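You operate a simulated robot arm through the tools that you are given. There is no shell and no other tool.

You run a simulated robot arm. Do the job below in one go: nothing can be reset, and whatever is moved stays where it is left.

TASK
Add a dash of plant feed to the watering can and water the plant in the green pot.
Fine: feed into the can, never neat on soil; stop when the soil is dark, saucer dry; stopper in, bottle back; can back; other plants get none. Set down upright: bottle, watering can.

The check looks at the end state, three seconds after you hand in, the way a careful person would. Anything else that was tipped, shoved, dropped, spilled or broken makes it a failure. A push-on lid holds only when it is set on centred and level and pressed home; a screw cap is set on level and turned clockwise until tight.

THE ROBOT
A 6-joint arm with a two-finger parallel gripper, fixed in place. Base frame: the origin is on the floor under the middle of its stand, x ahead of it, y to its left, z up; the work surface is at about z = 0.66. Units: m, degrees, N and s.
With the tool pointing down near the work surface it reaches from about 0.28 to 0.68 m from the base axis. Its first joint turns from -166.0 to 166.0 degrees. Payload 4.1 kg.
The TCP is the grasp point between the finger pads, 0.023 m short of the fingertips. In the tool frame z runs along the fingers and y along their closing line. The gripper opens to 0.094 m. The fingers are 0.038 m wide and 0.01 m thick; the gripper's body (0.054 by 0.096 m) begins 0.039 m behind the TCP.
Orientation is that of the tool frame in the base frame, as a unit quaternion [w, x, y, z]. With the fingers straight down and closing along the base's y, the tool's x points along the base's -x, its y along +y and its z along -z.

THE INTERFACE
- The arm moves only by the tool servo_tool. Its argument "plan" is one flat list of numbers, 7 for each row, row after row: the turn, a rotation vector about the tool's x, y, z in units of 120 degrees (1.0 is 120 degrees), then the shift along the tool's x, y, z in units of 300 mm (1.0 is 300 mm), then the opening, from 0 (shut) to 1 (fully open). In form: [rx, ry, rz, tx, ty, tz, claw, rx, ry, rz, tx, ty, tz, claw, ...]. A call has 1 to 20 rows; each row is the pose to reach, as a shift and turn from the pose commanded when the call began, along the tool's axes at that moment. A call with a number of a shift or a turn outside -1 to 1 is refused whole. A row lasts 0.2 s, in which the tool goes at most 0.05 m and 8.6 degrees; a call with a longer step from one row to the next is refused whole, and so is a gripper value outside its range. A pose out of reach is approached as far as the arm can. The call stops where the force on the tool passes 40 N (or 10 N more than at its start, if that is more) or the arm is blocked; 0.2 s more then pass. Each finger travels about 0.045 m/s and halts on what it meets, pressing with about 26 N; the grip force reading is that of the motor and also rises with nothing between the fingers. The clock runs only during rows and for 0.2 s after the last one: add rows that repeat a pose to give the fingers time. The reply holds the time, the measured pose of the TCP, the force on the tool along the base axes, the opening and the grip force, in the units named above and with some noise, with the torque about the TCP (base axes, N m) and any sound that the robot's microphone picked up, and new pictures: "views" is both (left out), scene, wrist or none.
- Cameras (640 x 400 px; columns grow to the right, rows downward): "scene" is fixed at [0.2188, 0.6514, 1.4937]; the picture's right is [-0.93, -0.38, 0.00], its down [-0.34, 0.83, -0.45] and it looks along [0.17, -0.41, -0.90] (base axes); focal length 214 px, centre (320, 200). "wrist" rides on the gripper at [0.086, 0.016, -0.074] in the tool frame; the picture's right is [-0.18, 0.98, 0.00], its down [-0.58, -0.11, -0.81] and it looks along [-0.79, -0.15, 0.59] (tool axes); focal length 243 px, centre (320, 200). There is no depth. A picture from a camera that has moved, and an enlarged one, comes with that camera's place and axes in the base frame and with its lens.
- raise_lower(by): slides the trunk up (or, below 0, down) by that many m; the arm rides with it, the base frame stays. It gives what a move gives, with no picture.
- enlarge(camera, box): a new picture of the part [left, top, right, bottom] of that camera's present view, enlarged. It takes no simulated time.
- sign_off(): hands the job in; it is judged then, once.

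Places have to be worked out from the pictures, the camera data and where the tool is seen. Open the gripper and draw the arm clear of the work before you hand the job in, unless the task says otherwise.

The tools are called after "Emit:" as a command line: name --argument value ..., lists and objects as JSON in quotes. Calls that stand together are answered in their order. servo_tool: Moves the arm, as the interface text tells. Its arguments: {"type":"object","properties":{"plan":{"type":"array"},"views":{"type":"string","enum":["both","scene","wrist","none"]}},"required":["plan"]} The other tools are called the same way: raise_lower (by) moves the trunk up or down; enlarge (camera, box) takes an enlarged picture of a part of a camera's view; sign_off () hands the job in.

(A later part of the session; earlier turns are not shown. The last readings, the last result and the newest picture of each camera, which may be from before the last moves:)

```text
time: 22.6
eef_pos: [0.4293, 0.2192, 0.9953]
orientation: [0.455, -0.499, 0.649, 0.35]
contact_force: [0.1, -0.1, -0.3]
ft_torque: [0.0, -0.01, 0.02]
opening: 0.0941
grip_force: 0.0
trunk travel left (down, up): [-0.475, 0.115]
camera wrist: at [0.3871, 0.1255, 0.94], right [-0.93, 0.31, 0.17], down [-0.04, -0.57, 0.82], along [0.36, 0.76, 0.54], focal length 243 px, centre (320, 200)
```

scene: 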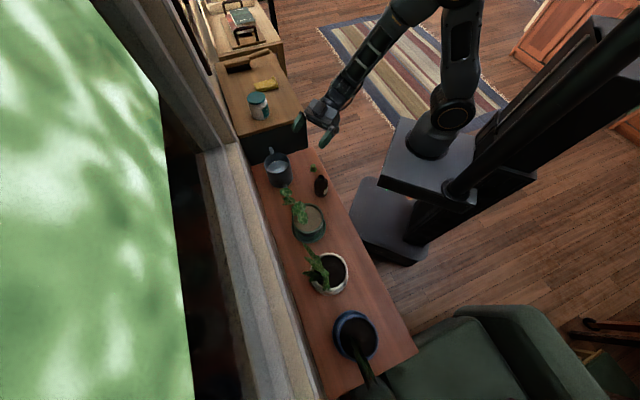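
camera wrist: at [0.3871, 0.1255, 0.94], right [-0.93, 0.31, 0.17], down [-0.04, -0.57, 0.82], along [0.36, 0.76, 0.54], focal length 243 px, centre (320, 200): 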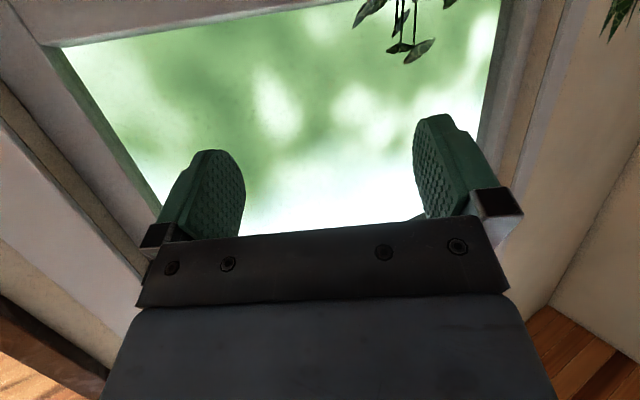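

The yawed orientation is within reach (tool azimuth ≈75°, pitched 20° down, closing line level). I'll move over the bottle at z≈0.86 with the fingers straddling its axis.

Emit:
servo_tool --plan '[0, 0, 0, 0.11, 0.035, 0.027, 1, 0, 0, 0, 0.22, 0.07, 0.055, 1, 0, 0, 0, 0.33, 0.105, 0.082, 1, 0, 0, 0, 0.439, 0.139, 0.109, 1, 0, 0, 0, 0.439, 0.139, 0.109, 1]' --views "both"

Emit:
enlarge --camera "scene" --box '[280, 120, 370, 205]'

```text
time: 23.8
eef_pos: [0.3989, 0.2173, 0.8757]
orientation: [0.452, -0.499, 0.651, 0.351]
contact_force: [-0.1, 0.8, -0.7]
ft_torque: [0.04, -0.02, -0.03]
opening: 0.0938
grip_force: 0.0
out of reach, approached as far as the arm can: row 4, 5
trunk travel left (down, up): [-0.475, 0.115]
camera wrist: at [0.3571, 0.1243, 0.8214], right [-0.93, 0.31, 0.18], down [-0.03, -0.57, 0.82], along [0.36, 0.76, 0.54], focal length 243 px, centre (320, 200)
```

scene: 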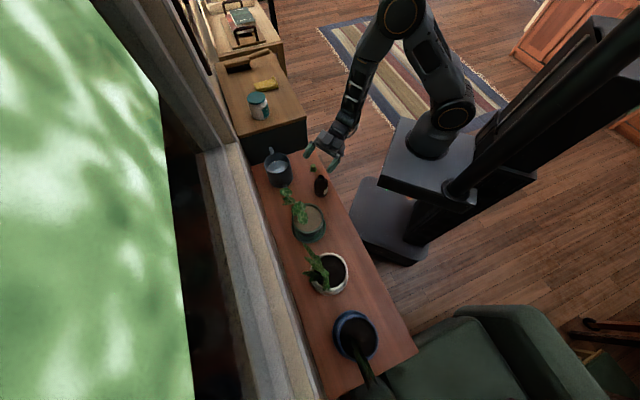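
wrist: 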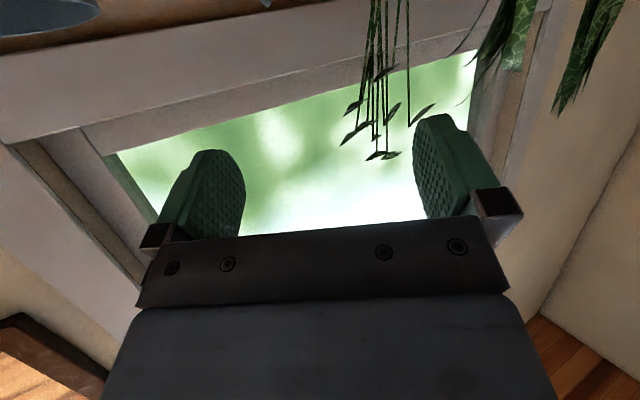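

```text
4.71 times, centred on (325, 162) of scene
camera zoom: at [0.2188, 0.6514, 1.4937], right [-0.93, -0.38, 0.0], down [-0.34, 0.83, -0.45], along [0.17, -0.41, -0.9], focal length 1009 px, centre (296, 376)
```

zoom: 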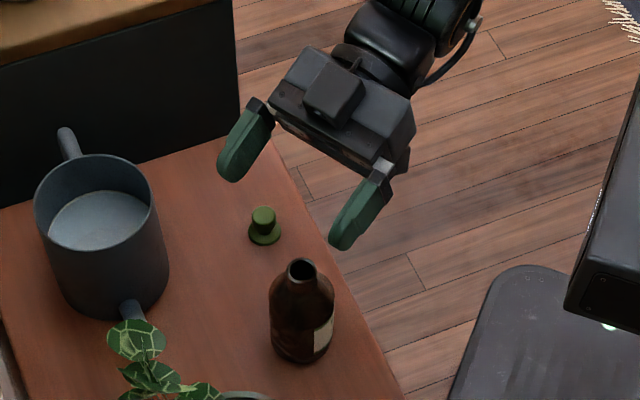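

Going lower puts this wrist angle out of reach. Lowering the trunk should fix that because the forearm becomes more level. I'll go up to z≈1.10 above the bottle first.

Emit:
servo_tool --plan '[0, 0, 0, -0.14, 0.009, -0.054, 1, 0, 0, 0, -0.28, 0.018, -0.108, 1, 0, 0, 0, -0.42, 0.027, -0.162, 1, 0, 0, 0, -0.56, 0.036, -0.216, 1, 0, 0, 0, -0.698, 0.043, -0.269, 1, 0, 0, 0, -0.698, 0.043, -0.269, 1]' --views "scene"

```text
time: 25.2
eef_pos: [0.3859, 0.2179, 1.1007]
orientation: [0.455, -0.498, 0.65, 0.35]
contact_force: [0.7, -0.2, -0.2]
ft_torque: [-0.03, 0.0, 0.0]
opening: 0.0941
grip_force: 0.0
trunk travel left (down, up): [-0.475, 0.115]
```

scene: 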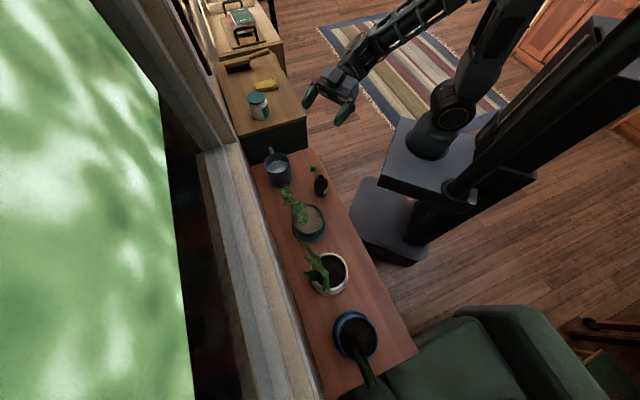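

That pose is reachable directly above the bottle. I'll lower the trunk by 0.25 m, which brings the TCP to about z=0.85, above the bottle mouth (0.776).

Emit:
raise_lower --by -0.25

Emit:
enlarge --camera "scene" --box '[270, 110, 390, 205]'

Emit:
enlarge --camera "wrist" --box '[0, 0, 640, 400]'

```text
time: 27.8
eef_pos: [0.3852, 0.217, 0.8512]
orientation: [0.455, -0.499, 0.649, 0.35]
contact_force: [0.2, -0.4, -0.3]
ft_torque: [0.01, 0.04, 0.0]
opening: 0.094
grip_force: 0.0
trunk travel left (down, up): [-0.225, 0.365]
```

```text
4.21 times, centred on (330, 158) of scene
camera zoom: at [0.2188, 0.6514, 1.4937], right [-0.93, -0.38, 0.0], down [-0.34, 0.83, -0.45], along [0.17, -0.41, -0.9], focal length 903 px, centre (278, 379)
```

zoom: 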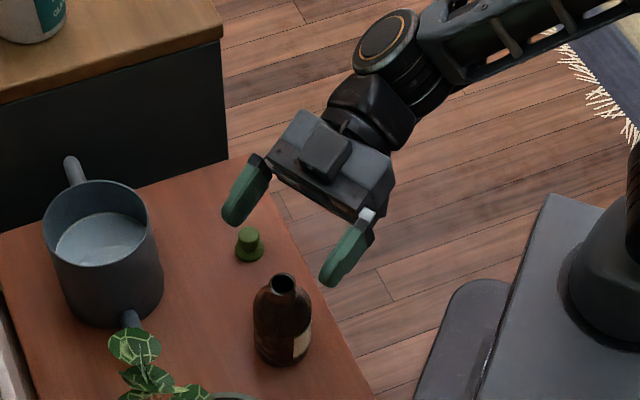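

```text
1.00 times, centred on (320, 200) of wrist (not enlarged: the box is as wide or as high as the picture)
camera zoom: at [0.3451, 0.124, 0.7952], right [-0.93, 0.32, 0.17], down [-0.04, -0.57, 0.82], along [0.36, 0.76, 0.54], focal length 243 px, centre (320, 200)
```

zoom: 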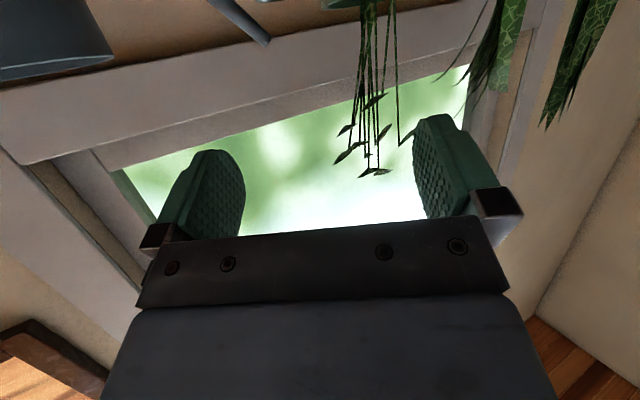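

The trunk is lowered and the bottle mouth lies between the open fingers. I'll descend partway to z≈0.77 and check alignment.

Emit:
servo_tool --plan '[0, 0, 0, 0.085, 0, 0.031, 1, 0, 0, 0, 0.17, 0, 0.062, 1, 0, 0, 0, 0.254, 0, 0.092, 1, 0, 0, 0, 0.254, 0, 0.092, 1]' --views "wrist"

Emit:
enlarge --camera "scene" --box '[280, 140, 370, 205]'

```text
time: 28.8
eef_pos: [0.3874, 0.217, 0.7691]
orientation: [0.455, -0.499, 0.65, 0.35]
contact_force: [-0.2, -0.3, 0.2]
ft_torque: [0.0, 0.0, 0.01]
opening: 0.0938
grip_force: 0.1
trunk travel left (down, up): [-0.225, 0.365]
camera wrist: at [0.3461, 0.1246, 0.7131], right [-0.93, 0.32, 0.17], down [-0.04, -0.57, 0.82], along [0.36, 0.76, 0.54], focal length 243 px, centre (320, 200)
```

wrist: 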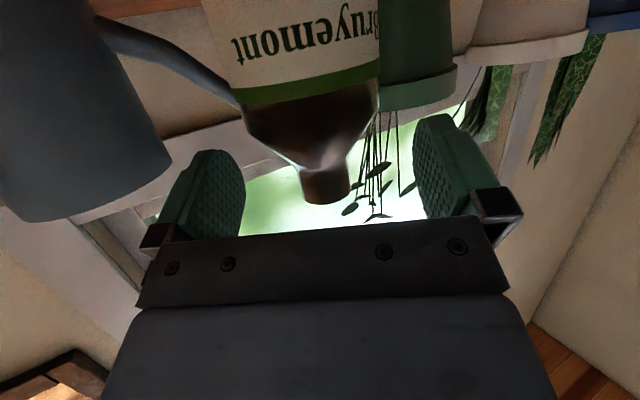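

```text
6.15 times, centred on (325, 172) of scene
camera zoom: at [0.2188, 0.6514, 1.4937], right [-0.93, -0.38, 0.0], down [-0.34, 0.83, -0.45], along [0.17, -0.41, -0.9], focal length 1320 px, centre (289, 369)
```

zoom: 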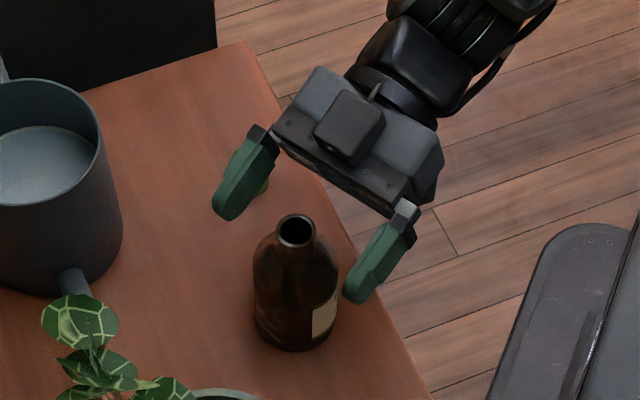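

The bottle is centred between the fingers and the cap is clear of them. I'll descend to z≈0.71 and close on the bottle body.

Emit:
servo_tool --plan '[0, 0, 0, 0.065, 0.005, 0.023, 1, 0, 0, 0, 0.125, 0.005, 0.045, 1, 0, 0, 0, 0.185, 0.005, 0.067, 1, 0, 0, 0, 0.185, 0.005, 0.067, 1, 0, 0, 0, 0.185, 0.005, 0.067, 0.8, 0, 0, 0, 0.185, 0.005, 0.067, 0.65, 0, 0, 0, 0.185, 0.005, 0.067, 0.4, 0, 0, 0, 0.185, 0.005, 0.067, 0.4, 0, 0, 0, 0.185, 0.005, 0.067, 0.4, 0, 0, 0, 0.185, 0.005, 0.067, 0.4]' --views "wrist"

Emit:
enlarge --camera "scene" --box '[280, 140, 370, 205]'

```text
time: 31.0
eef_pos: [0.386, 0.2177, 0.7088]
orientation: [0.455, -0.498, 0.65, 0.35]
contact_force: [0.5, 1.2, 0.2]
ft_torque: [-0.02, 0.03, 0.02]
opening: 0.0565
grip_force: 25.9
trunk travel left (down, up): [-0.225, 0.365]
camera wrist: at [0.344, 0.1246, 0.6533], right [-0.93, 0.32, 0.17], down [-0.04, -0.57, 0.82], along [0.36, 0.76, 0.54], focal length 243 px, centre (320, 200)
```

wrist: 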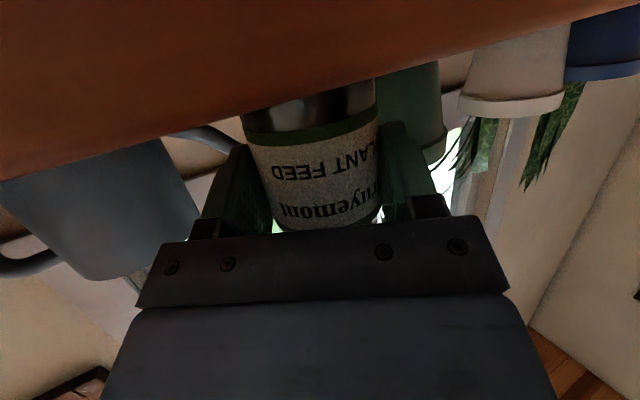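

```text
6.15 times, centred on (325, 172) of scene
camera zoom: at [0.2188, 0.6514, 1.4937], right [-0.93, -0.38, 0.0], down [-0.34, 0.83, -0.45], along [0.17, -0.41, -0.9], focal length 1320 px, centre (289, 369)
```

zoom: 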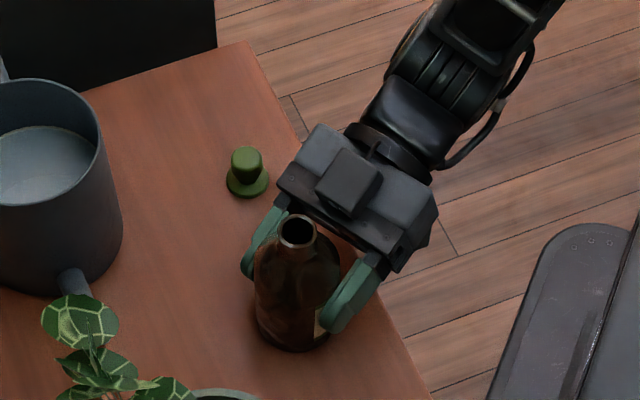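

The bottle is gripped (opening 0.0565, 26 N) and the TCP is at (0.386, 0.2177, 0.709). I'll lift it straight up 0.135 m, slowly at first.

Emit:
servo_tool --plan '[0, 0, 0, -0.02, 0, -0.0072, 0.4, 0, 0, 0, -0.06, 0, -0.0217, 0.4, 0, 0, 0, -0.14, 0, -0.0507, 0.4, 0, 0, 0, -0.24, 0, -0.0869, 0.4, 0, 0, 0, -0.34, 0, -0.1231, 0.4, 0, 0, 0, -0.423, 0, -0.1532, 0.4, 0, 0, 0, -0.423, 0, -0.1532, 0.4]' --views "both"

Emit:
enlarge --camera "scene" --box '[270, 120, 360, 205]'

```text
time: 32.6
eef_pos: [0.3844, 0.2182, 0.8446]
orientation: [0.454, -0.499, 0.649, 0.35]
contact_force: [0.1, 0.7, -3.7]
ft_torque: [0.0, 0.02, 0.03]
opening: 0.0563
grip_force: 26.0
trunk travel left (down, up): [-0.225, 0.365]
camera wrist: at [0.3433, 0.1255, 0.7891], right [-0.93, 0.32, 0.17], down [-0.04, -0.57, 0.82], along [0.36, 0.76, 0.54], focal length 243 px, centre (320, 200)
```

scene: 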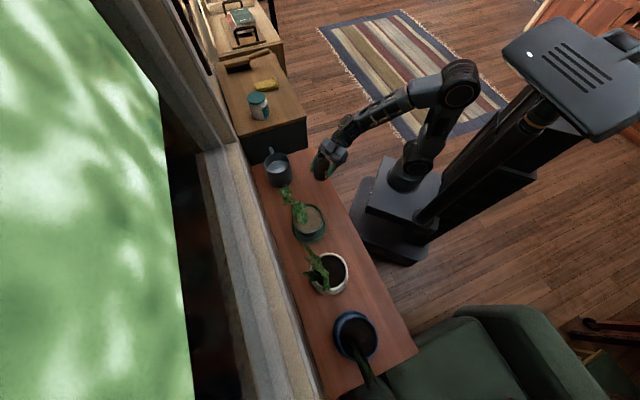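
wrist: 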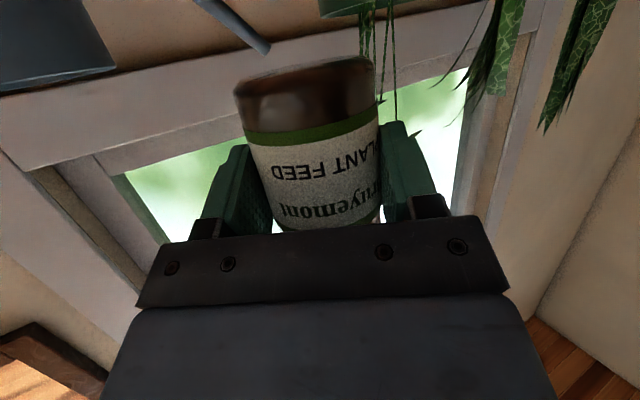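

```text
4.71 times, centred on (315, 162) of scene
camera zoom: at [0.2188, 0.6514, 1.4937], right [-0.93, -0.38, 0.0], down [-0.34, 0.83, -0.45], along [0.17, -0.41, -0.9], focal length 1009 px, centre (344, 376)
```

zoom: 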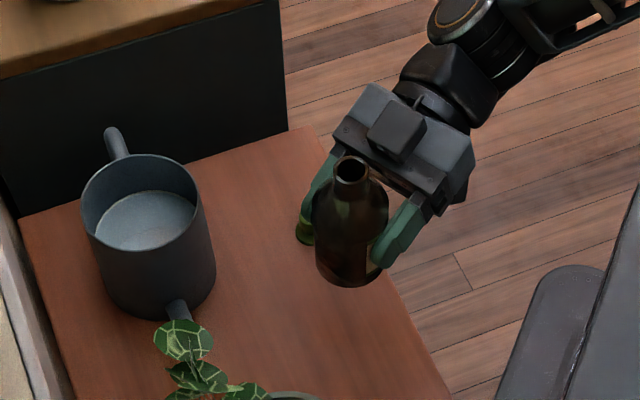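

The bottle (about 0.38 kg) is held upright. I'll carry it to the pouring position beside and above the can, keeping it upright.

Emit:
servo_tool --plan '[0, 0, 0, -0.015, -0.057, 0.0415, 0.4, 0, 0, 0, -0.035, -0.134, 0.097, 0.4, 0, 0, 0, -0.055, -0.21, 0.152, 0.4, 0, 0, 0, -0.075, -0.287, 0.208, 0.4, 0, 0, 0, -0.09, -0.345, 0.25, 0.4, 0, 0, 0, -0.1003, -0.382, 0.277, 0.4, 0, 0, 0, -0.1003, -0.382, 0.277, 0.4]' --views "both"

Emit:
enlarge --camera "scene" --box '[240, 120, 340, 205]'

```text
time: 34.2
eef_pos: [0.5195, 0.2742, 0.8436]
orientation: [0.455, -0.499, 0.65, 0.349]
contact_force: [0.2, -0.1, -2.5]
ft_torque: [-0.05, 0.02, -0.01]
opening: 0.0567
grip_force: 26.5
trunk travel left (down, up): [-0.225, 0.365]
camera wrist: at [0.4782, 0.1811, 0.7888], right [-0.93, 0.31, 0.17], down [-0.04, -0.57, 0.82], along [0.36, 0.76, 0.54], focal length 243 px, centre (320, 200)
```

scene: 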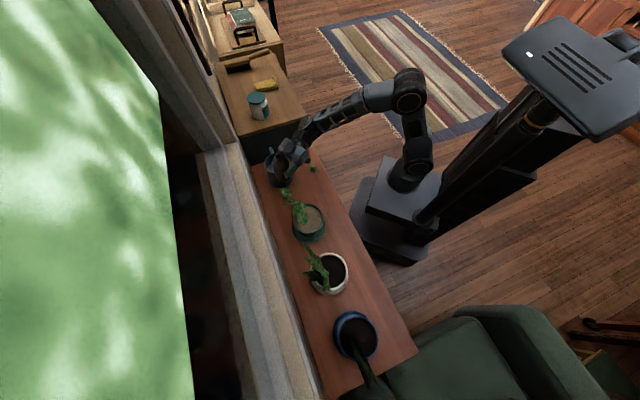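
wrist: 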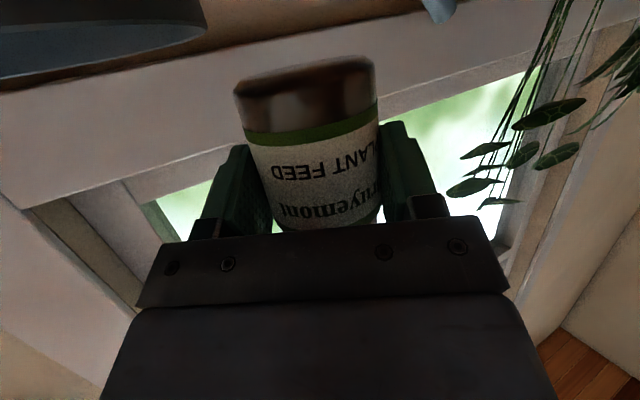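

```text
4.71 times, centred on (290, 162) of scene
camera zoom: at [0.2188, 0.6514, 1.4937], right [-0.93, -0.38, 0.0], down [-0.34, 0.83, -0.45], along [0.17, -0.41, -0.9], focal length 1009 px, centre (461, 376)
```

zoom: 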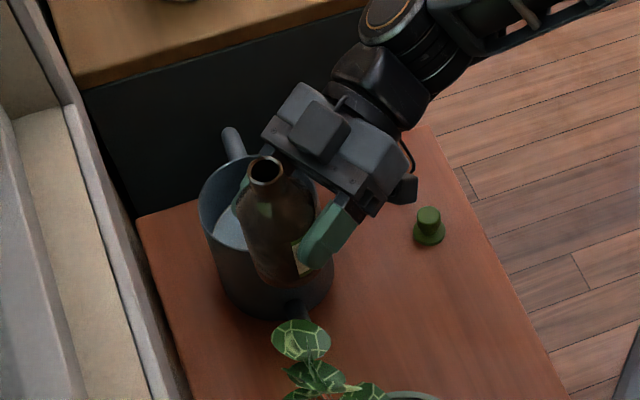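

Everything is clear and the bottle is beside the can opening. I'll roll the bottle toward the can to about 50° and check for flow.

Emit:
servo_tool --plan '[0, 0, 0.0625, 0, 0, 0, 0.4, 0, 0, 0.125, 0, 0, 0, 0.4, 0, 0, 0.1875, 0, 0, 0, 0.4, 0, 0, 0.25, 0, 0, 0, 0.4, 0, 0, 0.3125, 0, 0, 0, 0.4, 0, 0, 0.375, 0, 0, 0, 0.4, 0, 0, 0.4167, 0, 0, 0, 0.4]' --views "both"

Emit:
enlarge --camera "scene" --box '[240, 120, 340, 205]'

```text
time: 35.8
eef_pos: [0.519, 0.2714, 0.8444]
orientation: [0.264, -0.176, 0.8, 0.509]
contact_force: [0.4, -0.2, -3.4]
ft_torque: [-0.04, 0.03, 0.01]
opening: 0.0563
grip_force: 26.4
trunk travel left (down, up): [-0.225, 0.365]
camera wrist: at [0.4223, 0.2103, 0.8303], right [-0.39, 0.41, 0.82], down [0.33, -0.77, 0.55], along [0.86, 0.49, 0.17], focal length 243 px, centre (320, 200)
```

scene: 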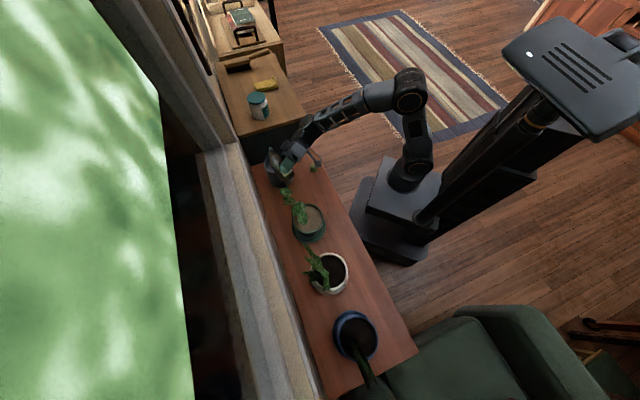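
wrist: 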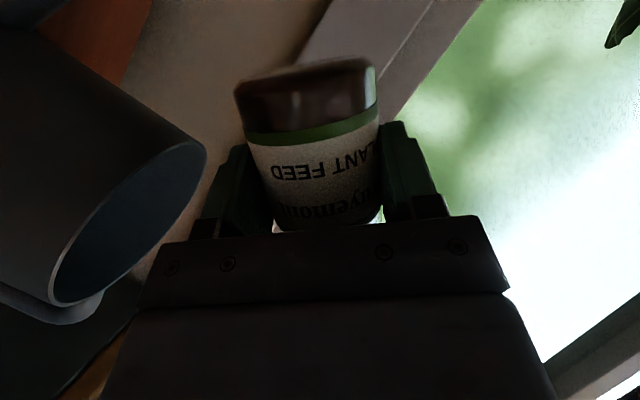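

```text
4.71 times, centred on (290, 162) of scene
camera zoom: at [0.2188, 0.6514, 1.4937], right [-0.93, -0.38, 0.0], down [-0.34, 0.83, -0.45], along [0.17, -0.41, -0.9], focal length 1009 px, centre (461, 376)
```

zoom: 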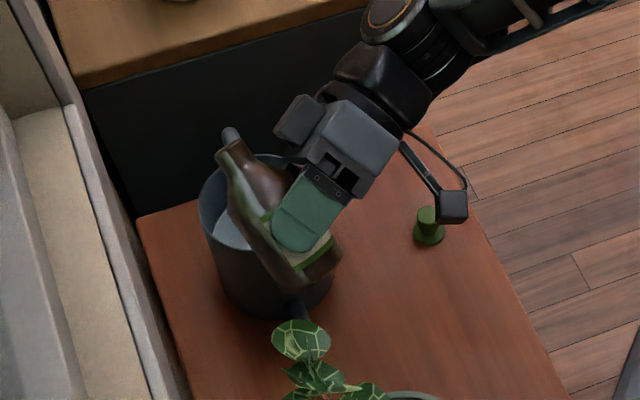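

No flow yet at 50° and the mouth is over the can opening as computed. I'll continue in small steps, watching for flow.

Emit:
servo_tool --plan '[0, 0, 0.0625, 0, 0, 0, 0.4, 0, 0, 0.125, 0, 0, 0, 0.4]' --views "scene"

Emit:
enlarge --camera "scene" --box '[250, 130, 330, 190]'

```text
time: 36.4
eef_pos: [0.5181, 0.2717, 0.8447]
orientation: [0.196, -0.071, 0.816, 0.54]
contact_force: [-0.4, 0.1, -3.2]
ft_torque: [-0.01, 0.02, -0.01]
opening: 0.0562
grip_force: 26.1
trunk travel left (down, up): [-0.225, 0.365]
```

scene: 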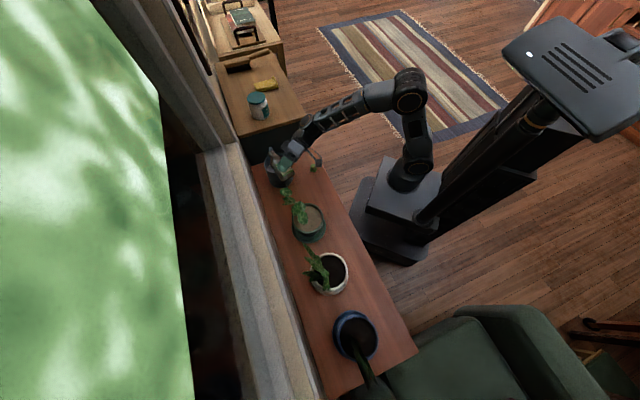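

```text
6.67 times, centred on (290, 160) of scene
camera zoom: at [0.2188, 0.6514, 1.4937], right [-0.93, -0.38, 0.0], down [-0.34, 0.83, -0.45], along [0.17, -0.41, -0.9], focal length 1430 px, centre (520, 467)
```

zoom: 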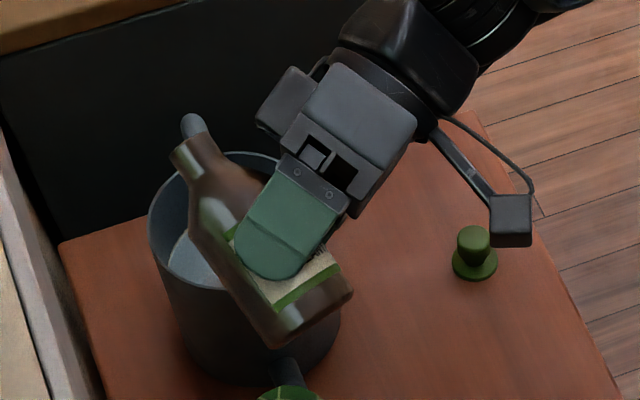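

Still no visible flow at about 61° true tilt. I'll continue in single 7.5° steps.

Emit:
servo_tool --plan '[0, 0, 0.0625, 0, 0, 0, 0.4]' --views "none"

Emit:
enlarge --camera "scene" --box '[250, 130, 330, 190]'

```text
time: 36.8
eef_pos: [0.5181, 0.2716, 0.8444]
orientation: [0.16, -0.016, 0.819, 0.55]
contact_force: [-0.2, 0.8, -3.0]
ft_torque: [-0.04, -0.01, -0.01]
opening: 0.0563
grip_force: 25.7
trunk travel left (down, up): [-0.225, 0.365]
```

```text
6.67 times, centred on (290, 160) of scene
camera zoom: at [0.2188, 0.6514, 1.4937], right [-0.93, -0.38, 0.0], down [-0.34, 0.83, -0.45], along [0.17, -0.41, -0.9], focal length 1430 px, centre (520, 467)
```

zoom: 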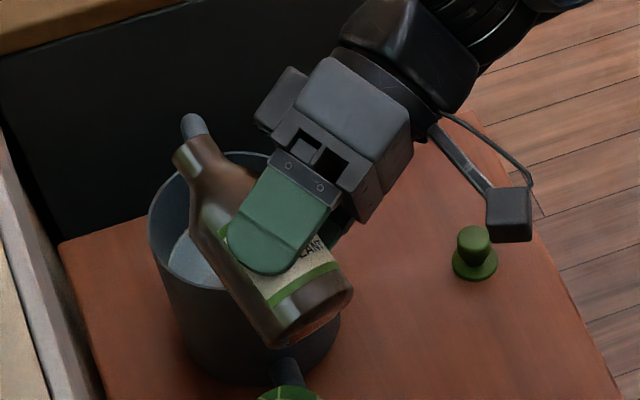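

No stream yet; the mouth is over the can. I'll take another step.

Emit:
servo_tool --plan '[0, 0, 0.0625, 0, 0, 0, 0.4]' --views "none"

Emit:
enlarge --camera "scene" --box '[250, 130, 330, 190]'

```text
time: 37.2
eef_pos: [0.5188, 0.2728, 0.8426]
orientation: [0.124, 0.037, 0.818, 0.56]
contact_force: [0.1, -0.5, -3.0]
ft_torque: [-0.03, 0.05, -0.04]
opening: 0.0564
grip_force: 26.5
trunk travel left (down, up): [-0.225, 0.365]
```

```text
6.67 times, centred on (290, 160) of scene
camera zoom: at [0.2188, 0.6514, 1.4937], right [-0.93, -0.38, 0.0], down [-0.34, 0.83, -0.45], along [0.17, -0.41, -0.9], focal length 1430 px, centre (520, 467)
```

zoom: 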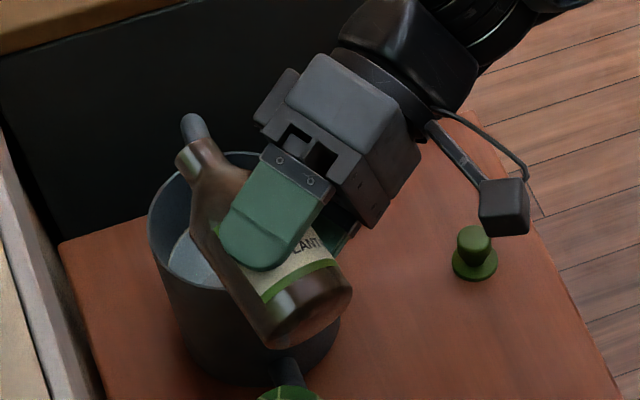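

No flow at about ρ=80° (tilt ≈74°). I'll take the next step.

Emit:
servo_tool --plan '[0, 0, 0.0625, 0, 0, 0, 0.4]' --views "none"

Emit:
enlarge --camera "scene" --box '[250, 130, 330, 190]'

```text
time: 37.6
eef_pos: [0.5184, 0.2716, 0.8444]
orientation: [0.086, 0.091, 0.814, 0.567]
contact_force: [0.0, -1.0, -2.6]
ft_torque: [-0.02, 0.04, -0.02]
opening: 0.0565
grip_force: 26.1
trunk travel left (down, up): [-0.225, 0.365]
```

```text
6.67 times, centred on (290, 160) of scene
camera zoom: at [0.2188, 0.6514, 1.4937], right [-0.93, -0.38, 0.0], down [-0.34, 0.83, -0.45], along [0.17, -0.41, -0.9], focal length 1430 px, centre (520, 467)
```

zoom: 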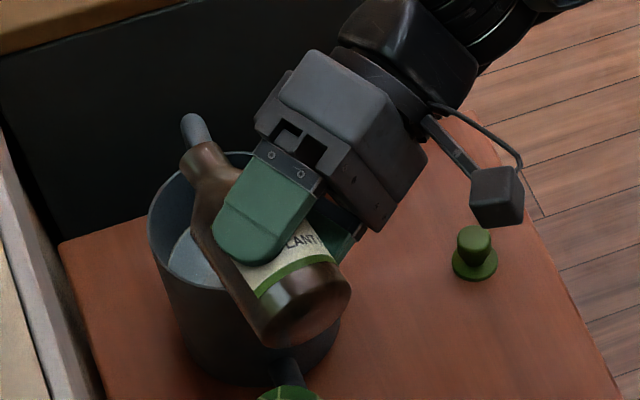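

At ρ≈88° (tilt ≈81°) the water colour is unchanged. I'll take another step.

Emit:
servo_tool --plan '[0, 0, 0.0583, 0, 0, 0, 0.4]' --views "wrist"

Emit:
enlarge --camera "scene" --box '[250, 130, 330, 190]'

```text
time: 38.0
eef_pos: [0.5195, 0.2723, 0.8443]
orientation: [0.052, 0.14, 0.807, 0.571]
contact_force: [0.2, 0.2, -3.3]
ft_torque: [-0.09, 0.03, 0.0]
opening: 0.0567
grip_force: 26.1
trunk travel left (down, up): [-0.225, 0.365]
camera wrist: at [0.4208, 0.2339, 0.8924], right [0.34, 0.25, 0.91], down [0.34, -0.93, 0.13], along [0.88, 0.27, -0.4], focal length 243 px, centre (320, 200)
```

wrist: 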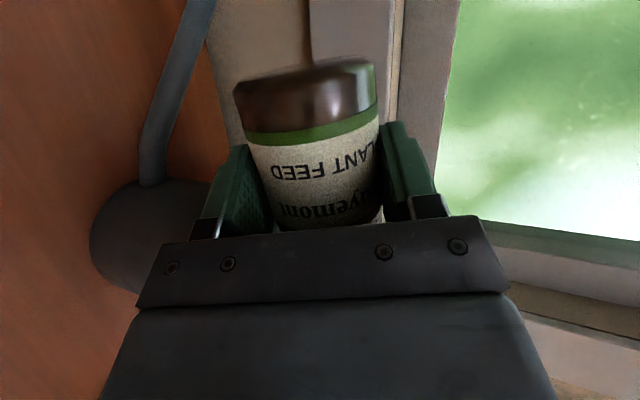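

```text
6.67 times, centred on (290, 160) of scene
camera zoom: at [0.2188, 0.6514, 1.4937], right [-0.93, -0.38, 0.0], down [-0.34, 0.83, -0.45], along [0.17, -0.41, -0.9], focal length 1430 px, centre (520, 467)
```

zoom: 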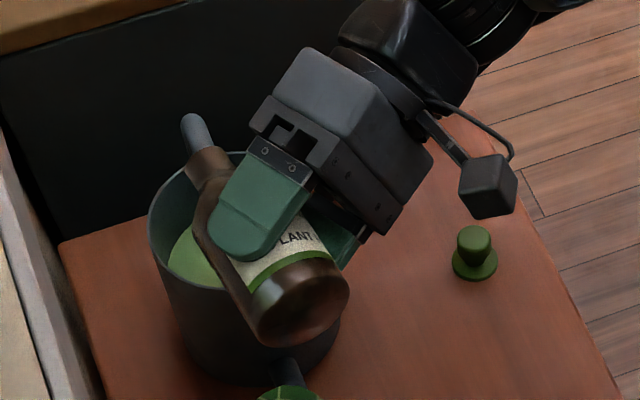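

The water in the can just turned green, so the feed has gone in. I'll roll the bottle straight back upright now.

Emit:
servo_tool --plan '[0, 0, -0.07, 0, 0, 0, 0.4, 0, 0, -0.14, 0, 0, 0, 0.4, 0, 0, -0.21, 0, 0, 0, 0.4, 0, 0, -0.28, 0, 0, 0, 0.4, 0, 0, -0.35, 0, 0, 0, 0.4, 0, 0, -0.42, 0, 0, 0, 0.4, 0, 0, -0.49, 0, 0, 0, 0.4, 0, 0, -0.56, 0, 0, 0, 0.4, 0, 0, -0.62, 0, 0, 0, 0.4, 0, 0, -0.68, 0, 0, 0, 0.4, 0, 0, -0.74, 0, 0, 0, 0.4, 0, 0, -0.7875, 0, 0, 0, 0.4, 0, 0, -0.7875, 0, 0, 0, 0.4]' --views "both"

Emit:
enlarge --camera "scene" --box '[250, 130, 330, 190]'

```text
time: 40.8
eef_pos: [0.5188, 0.2745, 0.8448]
orientation: [0.456, -0.499, 0.649, 0.349]
contact_force: [0.3, 0.8, -3.0]
ft_torque: [0.0, 0.02, 0.0]
opening: 0.0565
grip_force: 25.7
trunk travel left (down, up): [-0.225, 0.365]
camera wrist: at [0.4778, 0.1803, 0.7898], right [-0.93, 0.31, 0.17], down [-0.04, -0.57, 0.82], along [0.36, 0.76, 0.54], focal length 243 px, centre (320, 200)
```

scene: 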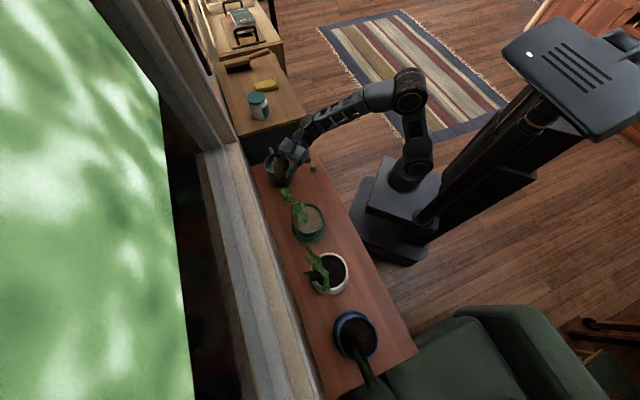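
wrist: 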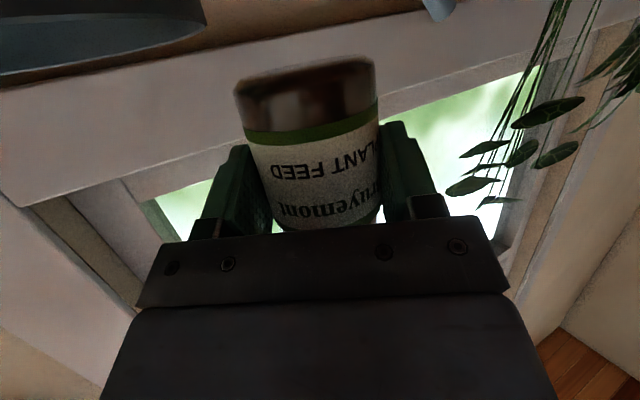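

```text
6.67 times, centred on (290, 160) of scene
camera zoom: at [0.2188, 0.6514, 1.4937], right [-0.93, -0.38, 0.0], down [-0.34, 0.83, -0.45], along [0.17, -0.41, -0.9], focal length 1430 px, centre (520, 467)
```

zoom: 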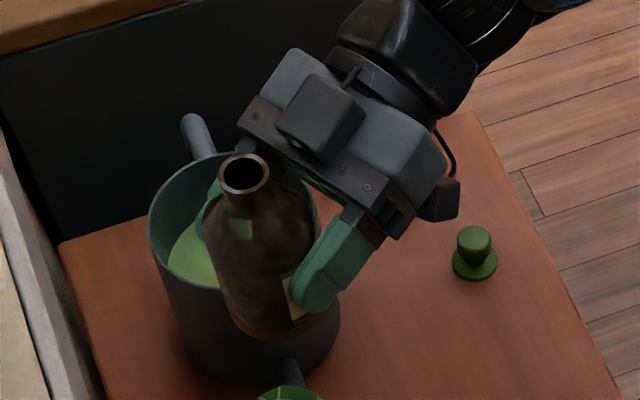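

The can water is now green and the bottle is upright. I'll carry it back above its original spot along the same path.

Emit:
servo_tool --plan '[0, 0, 0, 0.015, 0.057, -0.0415, 0.4, 0, 0, 0, 0.035, 0.134, -0.097, 0.4, 0, 0, 0, 0.055, 0.21, -0.152, 0.4, 0, 0, 0, 0.075, 0.287, -0.208, 0.4, 0, 0, 0, 0.09, 0.345, -0.25, 0.4, 0, 0, 0, 0.1003, 0.382, -0.277, 0.4, 0, 0, 0, 0.1003, 0.382, -0.277, 0.4]' --views "none"

Emit:
servo_tool --plan '[0, 0, 0, 0.08, 0, 0.029, 0.4, 0, 0, 0, 0.18, 0, 0.0652, 0.4, 0, 0, 0, 0.28, 0, 0.1014, 0.4, 0, 0, 0, 0.36, 0, 0.1304, 0.4, 0, 0, 0, 0.4, 0, 0.1449, 0.4, 0, 0, 0, 0.4, 0, 0.1449, 0.4]' --views "scene"

Emit:
enlarge --camera "scene" --box '[280, 140, 370, 205]'

```text
time: 42.4
eef_pos: [0.3856, 0.2173, 0.8451]
orientation: [0.455, -0.498, 0.65, 0.349]
contact_force: [-0.6, 1.0, -2.9]
ft_torque: [-0.03, 0.02, -0.01]
opening: 0.0564
grip_force: 25.9
trunk travel left (down, up): [-0.225, 0.365]
```

```text
time: 43.8
eef_pos: [0.3858, 0.2173, 0.7168]
orientation: [0.454, -0.5, 0.649, 0.35]
contact_force: [0.3, -0.9, -1.9]
ft_torque: [-0.03, -0.01, 0.01]
opening: 0.0564
grip_force: 25.7
trunk travel left (down, up): [-0.225, 0.365]
```

scene: 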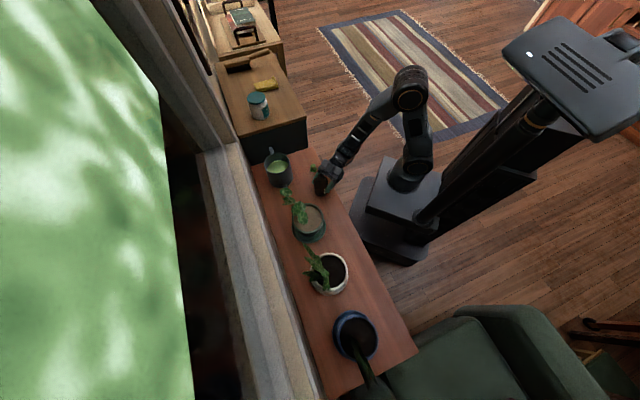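

```text
6.15 times, centred on (325, 172) of scene
camera zoom: at [0.2188, 0.6514, 1.4937], right [-0.93, -0.38, 0.0], down [-0.34, 0.83, -0.45], along [0.17, -0.41, -0.9], focal length 1320 px, centre (289, 369)
```

zoom: 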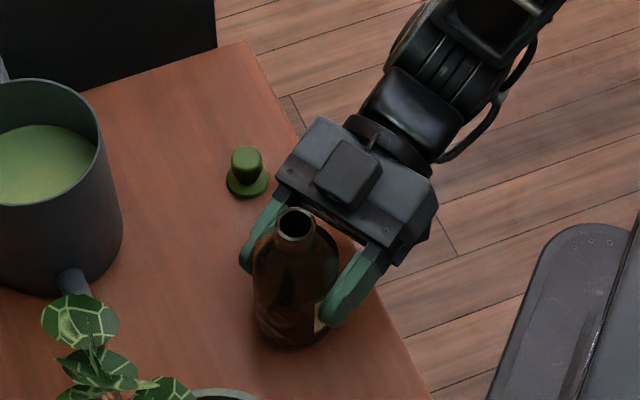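

The bottle hangs about 7 mm above the shelf at its original spot. I'll lower it gently to contact.

Emit:
servo_tool --plan '[0, 0, 0, 0.0063, 0, 0.0023, 0.4, 0, 0, 0, 0.0125, 0, 0.0045, 0.4, 0, 0, 0, 0.0185, 0, 0.0067, 0.4, 0, 0, 0, 0.0185, 0, 0.0067, 0.4]' --views "none"

Emit:
servo_tool --plan '[0, 0, 0, 0.0045, 0, 0.0016, 0.4, 0, 0, 0, 0.0045, 0, 0.0016, 0.4]' --views "none"

```text
time: 44.8
eef_pos: [0.3861, 0.2167, 0.7112]
orientation: [0.455, -0.498, 0.65, 0.35]
contact_force: [-0.3, -0.4, -3.6]
ft_torque: [-0.03, 0.03, -0.05]
opening: 0.0563
grip_force: 25.5
trunk travel left (down, up): [-0.225, 0.365]
```

```text
time: 45.4
eef_pos: [0.3858, 0.2176, 0.7099]
orientation: [0.454, -0.499, 0.65, 0.35]
contact_force: [0.4, -0.3, -3.1]
ft_torque: [-0.03, 0.02, -0.04]
opening: 0.0563
grip_force: 25.6
trunk travel left (down, up): [-0.225, 0.365]
```

The force still shows the bottle's weight, so it isn't resting yet. I'll lower in 1 mm steps.

Emit:
servo_tool --plan '[0, 0, 0, 0.0031, 0, 0.0011, 0.4, 0, 0, 0, 0.0031, 0, 0.0011, 0.4]' --views "none"

Emit:
servo_tool --plan '[0, 0, 0, 0.0031, 0, 0.0011, 0.4, 0, 0, 0, 0.0031, 0, 0.0011, 0.4]' --views "none"

```text
time: 46.0
eef_pos: [0.3853, 0.2171, 0.7096]
orientation: [0.455, -0.499, 0.65, 0.349]
contact_force: [-0.7, -0.2, -3.1]
ft_torque: [-0.04, -0.02, 0.0]
opening: 0.0562
grip_force: 25.8
trunk travel left (down, up): [-0.225, 0.365]
```

```text
time: 46.6
eef_pos: [0.3846, 0.217, 0.7081]
orientation: [0.455, -0.499, 0.65, 0.35]
contact_force: [-0.3, -0.6, -2.9]
ft_torque: [0.01, 0.0, 0.01]
opening: 0.0565
grip_force: 25.5
trunk travel left (down, up): [-0.225, 0.365]
```

I'll look at the bottle's bottom versus the shelf to judge whether it's touching.

Emit:
servo_tool --plan '[0, 0, 0, 0, 0, 0, 0.4]' --views "wrist"

Emit:
enlarge --camera "scene" --box '[300, 160, 345, 200]'

Emit:
enlarge --camera "wrist" --box '[200, 40, 420, 180]'

```text
time: 47.0
eef_pos: [0.3841, 0.2178, 0.7081]
orientation: [0.455, -0.499, 0.65, 0.349]
contact_force: [-0.9, 0.0, -3.1]
ft_torque: [-0.01, 0.01, 0.01]
opening: 0.0563
grip_force: 25.9
trunk travel left (down, up): [-0.225, 0.365]
camera wrist: at [0.3435, 0.1243, 0.6535], right [-0.93, 0.32, 0.17], down [-0.04, -0.57, 0.82], along [0.36, 0.76, 0.54], focal length 243 px, centre (320, 200)
```

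wrist: 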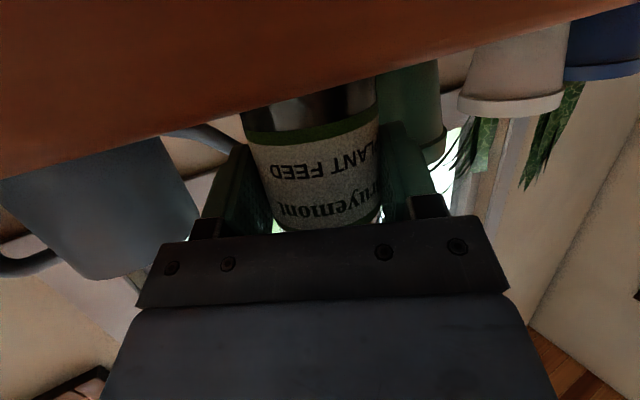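

```text
10.00 times, centred on (322, 180) of scene
camera zoom: at [0.2188, 0.6514, 1.4937], right [-0.93, -0.38, 0.0], down [-0.34, 0.83, -0.45], along [0.17, -0.41, -0.9], focal length 2145 px, centre (295, 400)
```

zoom: 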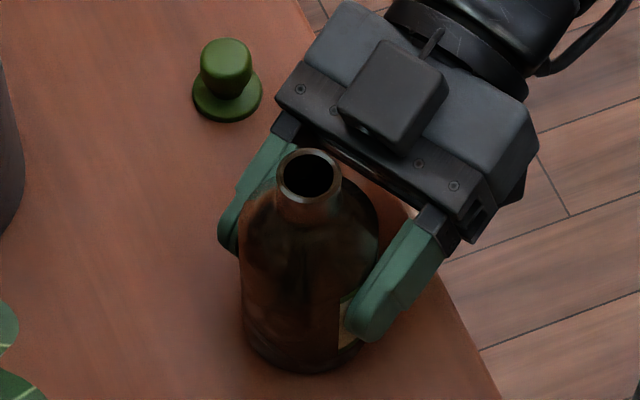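

```text
2.86 times, centred on (310, 110) of wrist
camera zoom: at [0.3435, 0.1243, 0.6535], right [-0.93, 0.32, 0.17], down [-0.04, -0.57, 0.82], along [0.36, 0.76, 0.54], focal length 693 px, centre (349, 457)
```

zoom: 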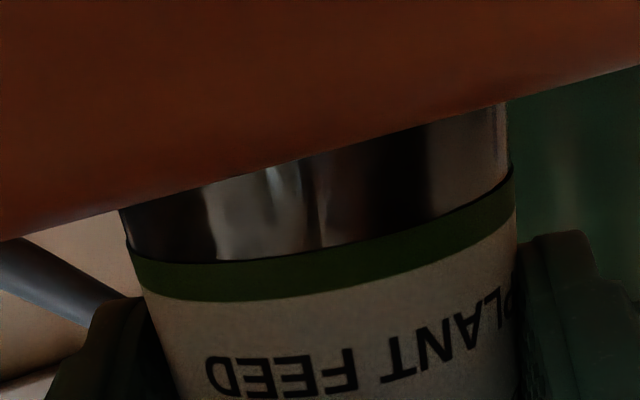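

The bottle bottom appears at essentially the original image position, but the weight is still carried. I'll continue 1 mm at a time until the force changes.

Emit:
servo_tool --plan '[0, 0, 0, 0.0031, 0, 0.0011, 0.4, 0, 0, 0, 0.0031, 0, 0.0011, 0.4]' --views "none"

Emit:
servo_tool --plan '[0, 0, 0, 0.0031, 0, 0.0011, 0.4, 0, 0, 0, 0.0031, 0, 0.0011, 0.4]' --views "none"

Emit:
servo_tool --plan '[0, 0, 0, 0.0031, 0, 0.0011, 0.4, 0, 0, 0, 0.0031, 0, 0.0011, 0.4]' --views "wrist"

Emit:
enlarge --camera "scene" --box '[300, 160, 345, 200]'

```text
time: 47.6
eef_pos: [0.3841, 0.2173, 0.7083]
orientation: [0.456, -0.499, 0.649, 0.349]
contact_force: [-0.3, -0.9, 7.2]
ft_torque: [-0.19, 0.02, -0.01]
opening: 0.056
grip_force: 26.3
trunk travel left (down, up): [-0.225, 0.365]
```

```text
time: 48.2
eef_pos: [0.3851, 0.2162, 0.7081]
orientation: [0.456, -0.499, 0.649, 0.349]
contact_force: [-0.6, 2.6, 13.6]
ft_torque: [0.22, 0.08, -0.14]
opening: 0.0564
grip_force: 25.6
trunk travel left (down, up): [-0.225, 0.365]
```

```text
time: 48.8
eef_pos: [0.3861, 0.2166, 0.7053]
orientation: [0.455, -0.499, 0.65, 0.349]
contact_force: [0.2, -0.5, 13.6]
ft_torque: [0.15, 0.05, -0.12]
opening: 0.0557
grip_force: 25.8
trunk travel left (down, up): [-0.225, 0.365]
camera wrist: at [0.3435, 0.1244, 0.651], right [-0.93, 0.32, 0.17], down [-0.04, -0.57, 0.82], along [0.36, 0.76, 0.54], focal length 243 px, centre (320, 200)
```

wrist: 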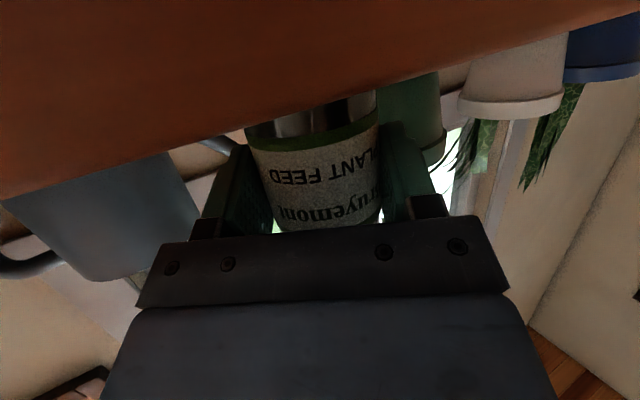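

```text
10.00 times, centred on (322, 180) of scene
camera zoom: at [0.2188, 0.6514, 1.4937], right [-0.93, -0.38, 0.0], down [-0.34, 0.83, -0.45], along [0.17, -0.41, -0.9], focal length 2145 px, centre (295, 400)
```

zoom: 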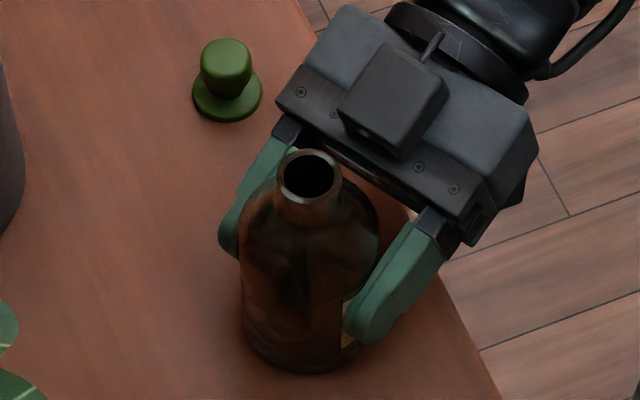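

Contact confirmed (13.6 N upward), and the bottle rests on the shelf upright. I'll open the gripper in place.

Emit:
servo_tool --plan '[0, 0, 0, 0, 0, 0, 0.62, 0, 0, 0, 0, 0, 0, 0.7, 0, 0, 0, 0, 0, 0, 0.85, 0, 0, 0, 0, 0, 0, 1, 0, 0, 0, 0, 0, 0, 1]' --views "wrist"

Emit:
enlarge --camera "scene" --box '[300, 160, 345, 200]'

```text
time: 50.0
eef_pos: [0.3845, 0.2173, 0.705]
orientation: [0.455, -0.498, 0.65, 0.35]
contact_force: [1.2, -0.3, -0.6]
ft_torque: [-0.03, 0.01, 0.01]
opening: 0.0937
grip_force: 0.1
trunk travel left (down, up): [-0.225, 0.365]
camera wrist: at [0.3435, 0.1246, 0.6506], right [-0.93, 0.32, 0.17], down [-0.04, -0.57, 0.82], along [0.36, 0.76, 0.54], focal length 243 px, centre (320, 200)
```

wrist: 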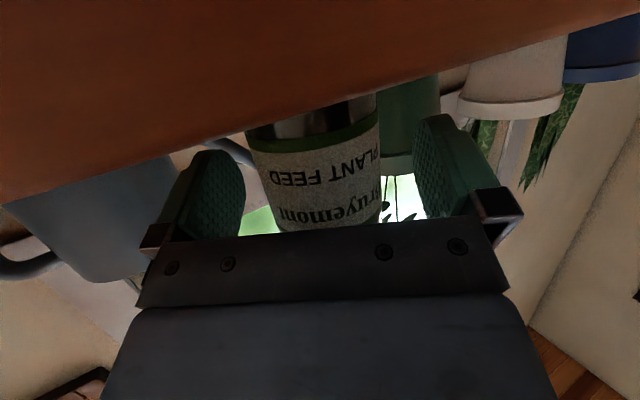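

```text
10.00 times, centred on (322, 180) of scene
camera zoom: at [0.2188, 0.6514, 1.4937], right [-0.93, -0.38, 0.0], down [-0.34, 0.83, -0.45], along [0.17, -0.41, -0.9], focal length 2145 px, centre (295, 400)
```

zoom: 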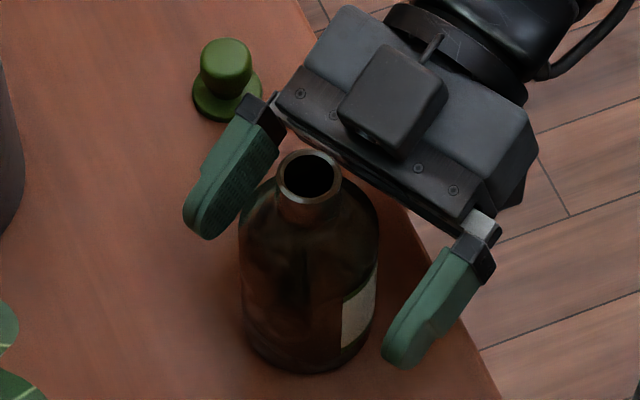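

The bottle stands upright at its original position. I'll withdraw straight up, clear of the bottle.

Emit:
servo_tool --plan '[0, 0, 0, -0.04, 0, -0.0145, 1, 0, 0, 0, -0.12, 0, -0.0435, 1, 0, 0, 0, -0.25, 0, -0.0906, 1, 0, 0, 0, -0.38, 0, -0.1376, 1, 0, 0, 0, -0.51, 0, -0.1847, 1, 0, 0, 0, -0.6267, 0, -0.227, 1, 0, 0, 0, -0.6267, 0, -0.227, 1]' --views "none"

Emit:
servo_tool --plan '[0, 0.0648, 0, 0, 0, 0, 1, 0, 0.1296, 0, 0, 0, 0, 1, 0, 0.1944, 0, 0, 0, 0, 1, 0, 0.2593, 0, 0, 0, 0, 1, 0, 0.3241, 0, 0, 0, 0, 1, 0, 0.3889, 0, 0, 0, 0, 1, 0, 0.4537, 0, 0, 0, 0, 1, 0, 0.5185, 0, 0, 0, 0, 1, 0, 0.5833, 0, 0, 0, 0, 1, 0, 0.5833, 0, 0, 0, 0, 1]' --views "both"

```text
time: 51.6
eef_pos: [0.3853, 0.2185, 0.9071]
orientation: [0.456, -0.498, 0.65, 0.349]
contact_force: [0.2, -0.9, -1.2]
ft_torque: [0.02, 0.03, 0.04]
opening: 0.094
grip_force: 0.0
trunk travel left (down, up): [-0.225, 0.365]
```

```text
time: 53.8
eef_pos: [0.3846, 0.2174, 0.9045]
orientation: [0.0, -0.609, 0.793, -0.001]
contact_force: [0.2, -0.6, -1.0]
ft_torque: [-0.02, 0.02, 0.01]
opening: 0.094
grip_force: 0.0
trunk travel left (down, up): [-0.225, 0.365]
camera wrist: at [0.3472, 0.1371, 0.9812], right [-0.9, 0.43, 0.0], down [0.26, 0.54, 0.81], along [0.35, 0.73, -0.59], focal length 243 px, centre (320, 200)
```

scene: 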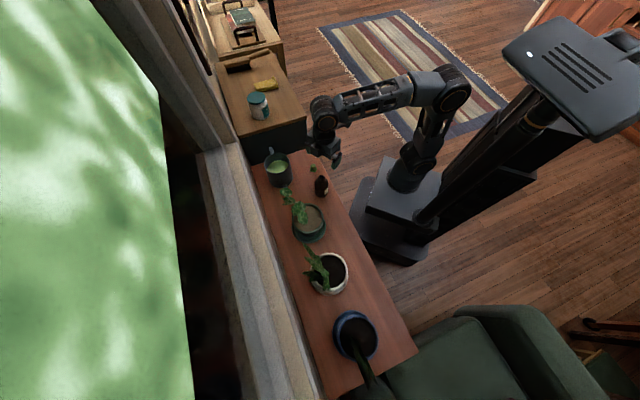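
wrist: 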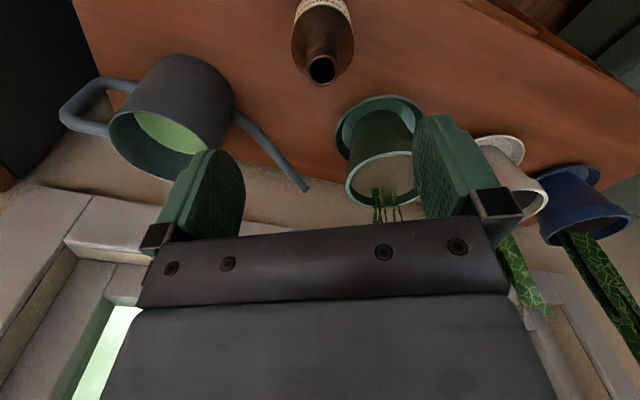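

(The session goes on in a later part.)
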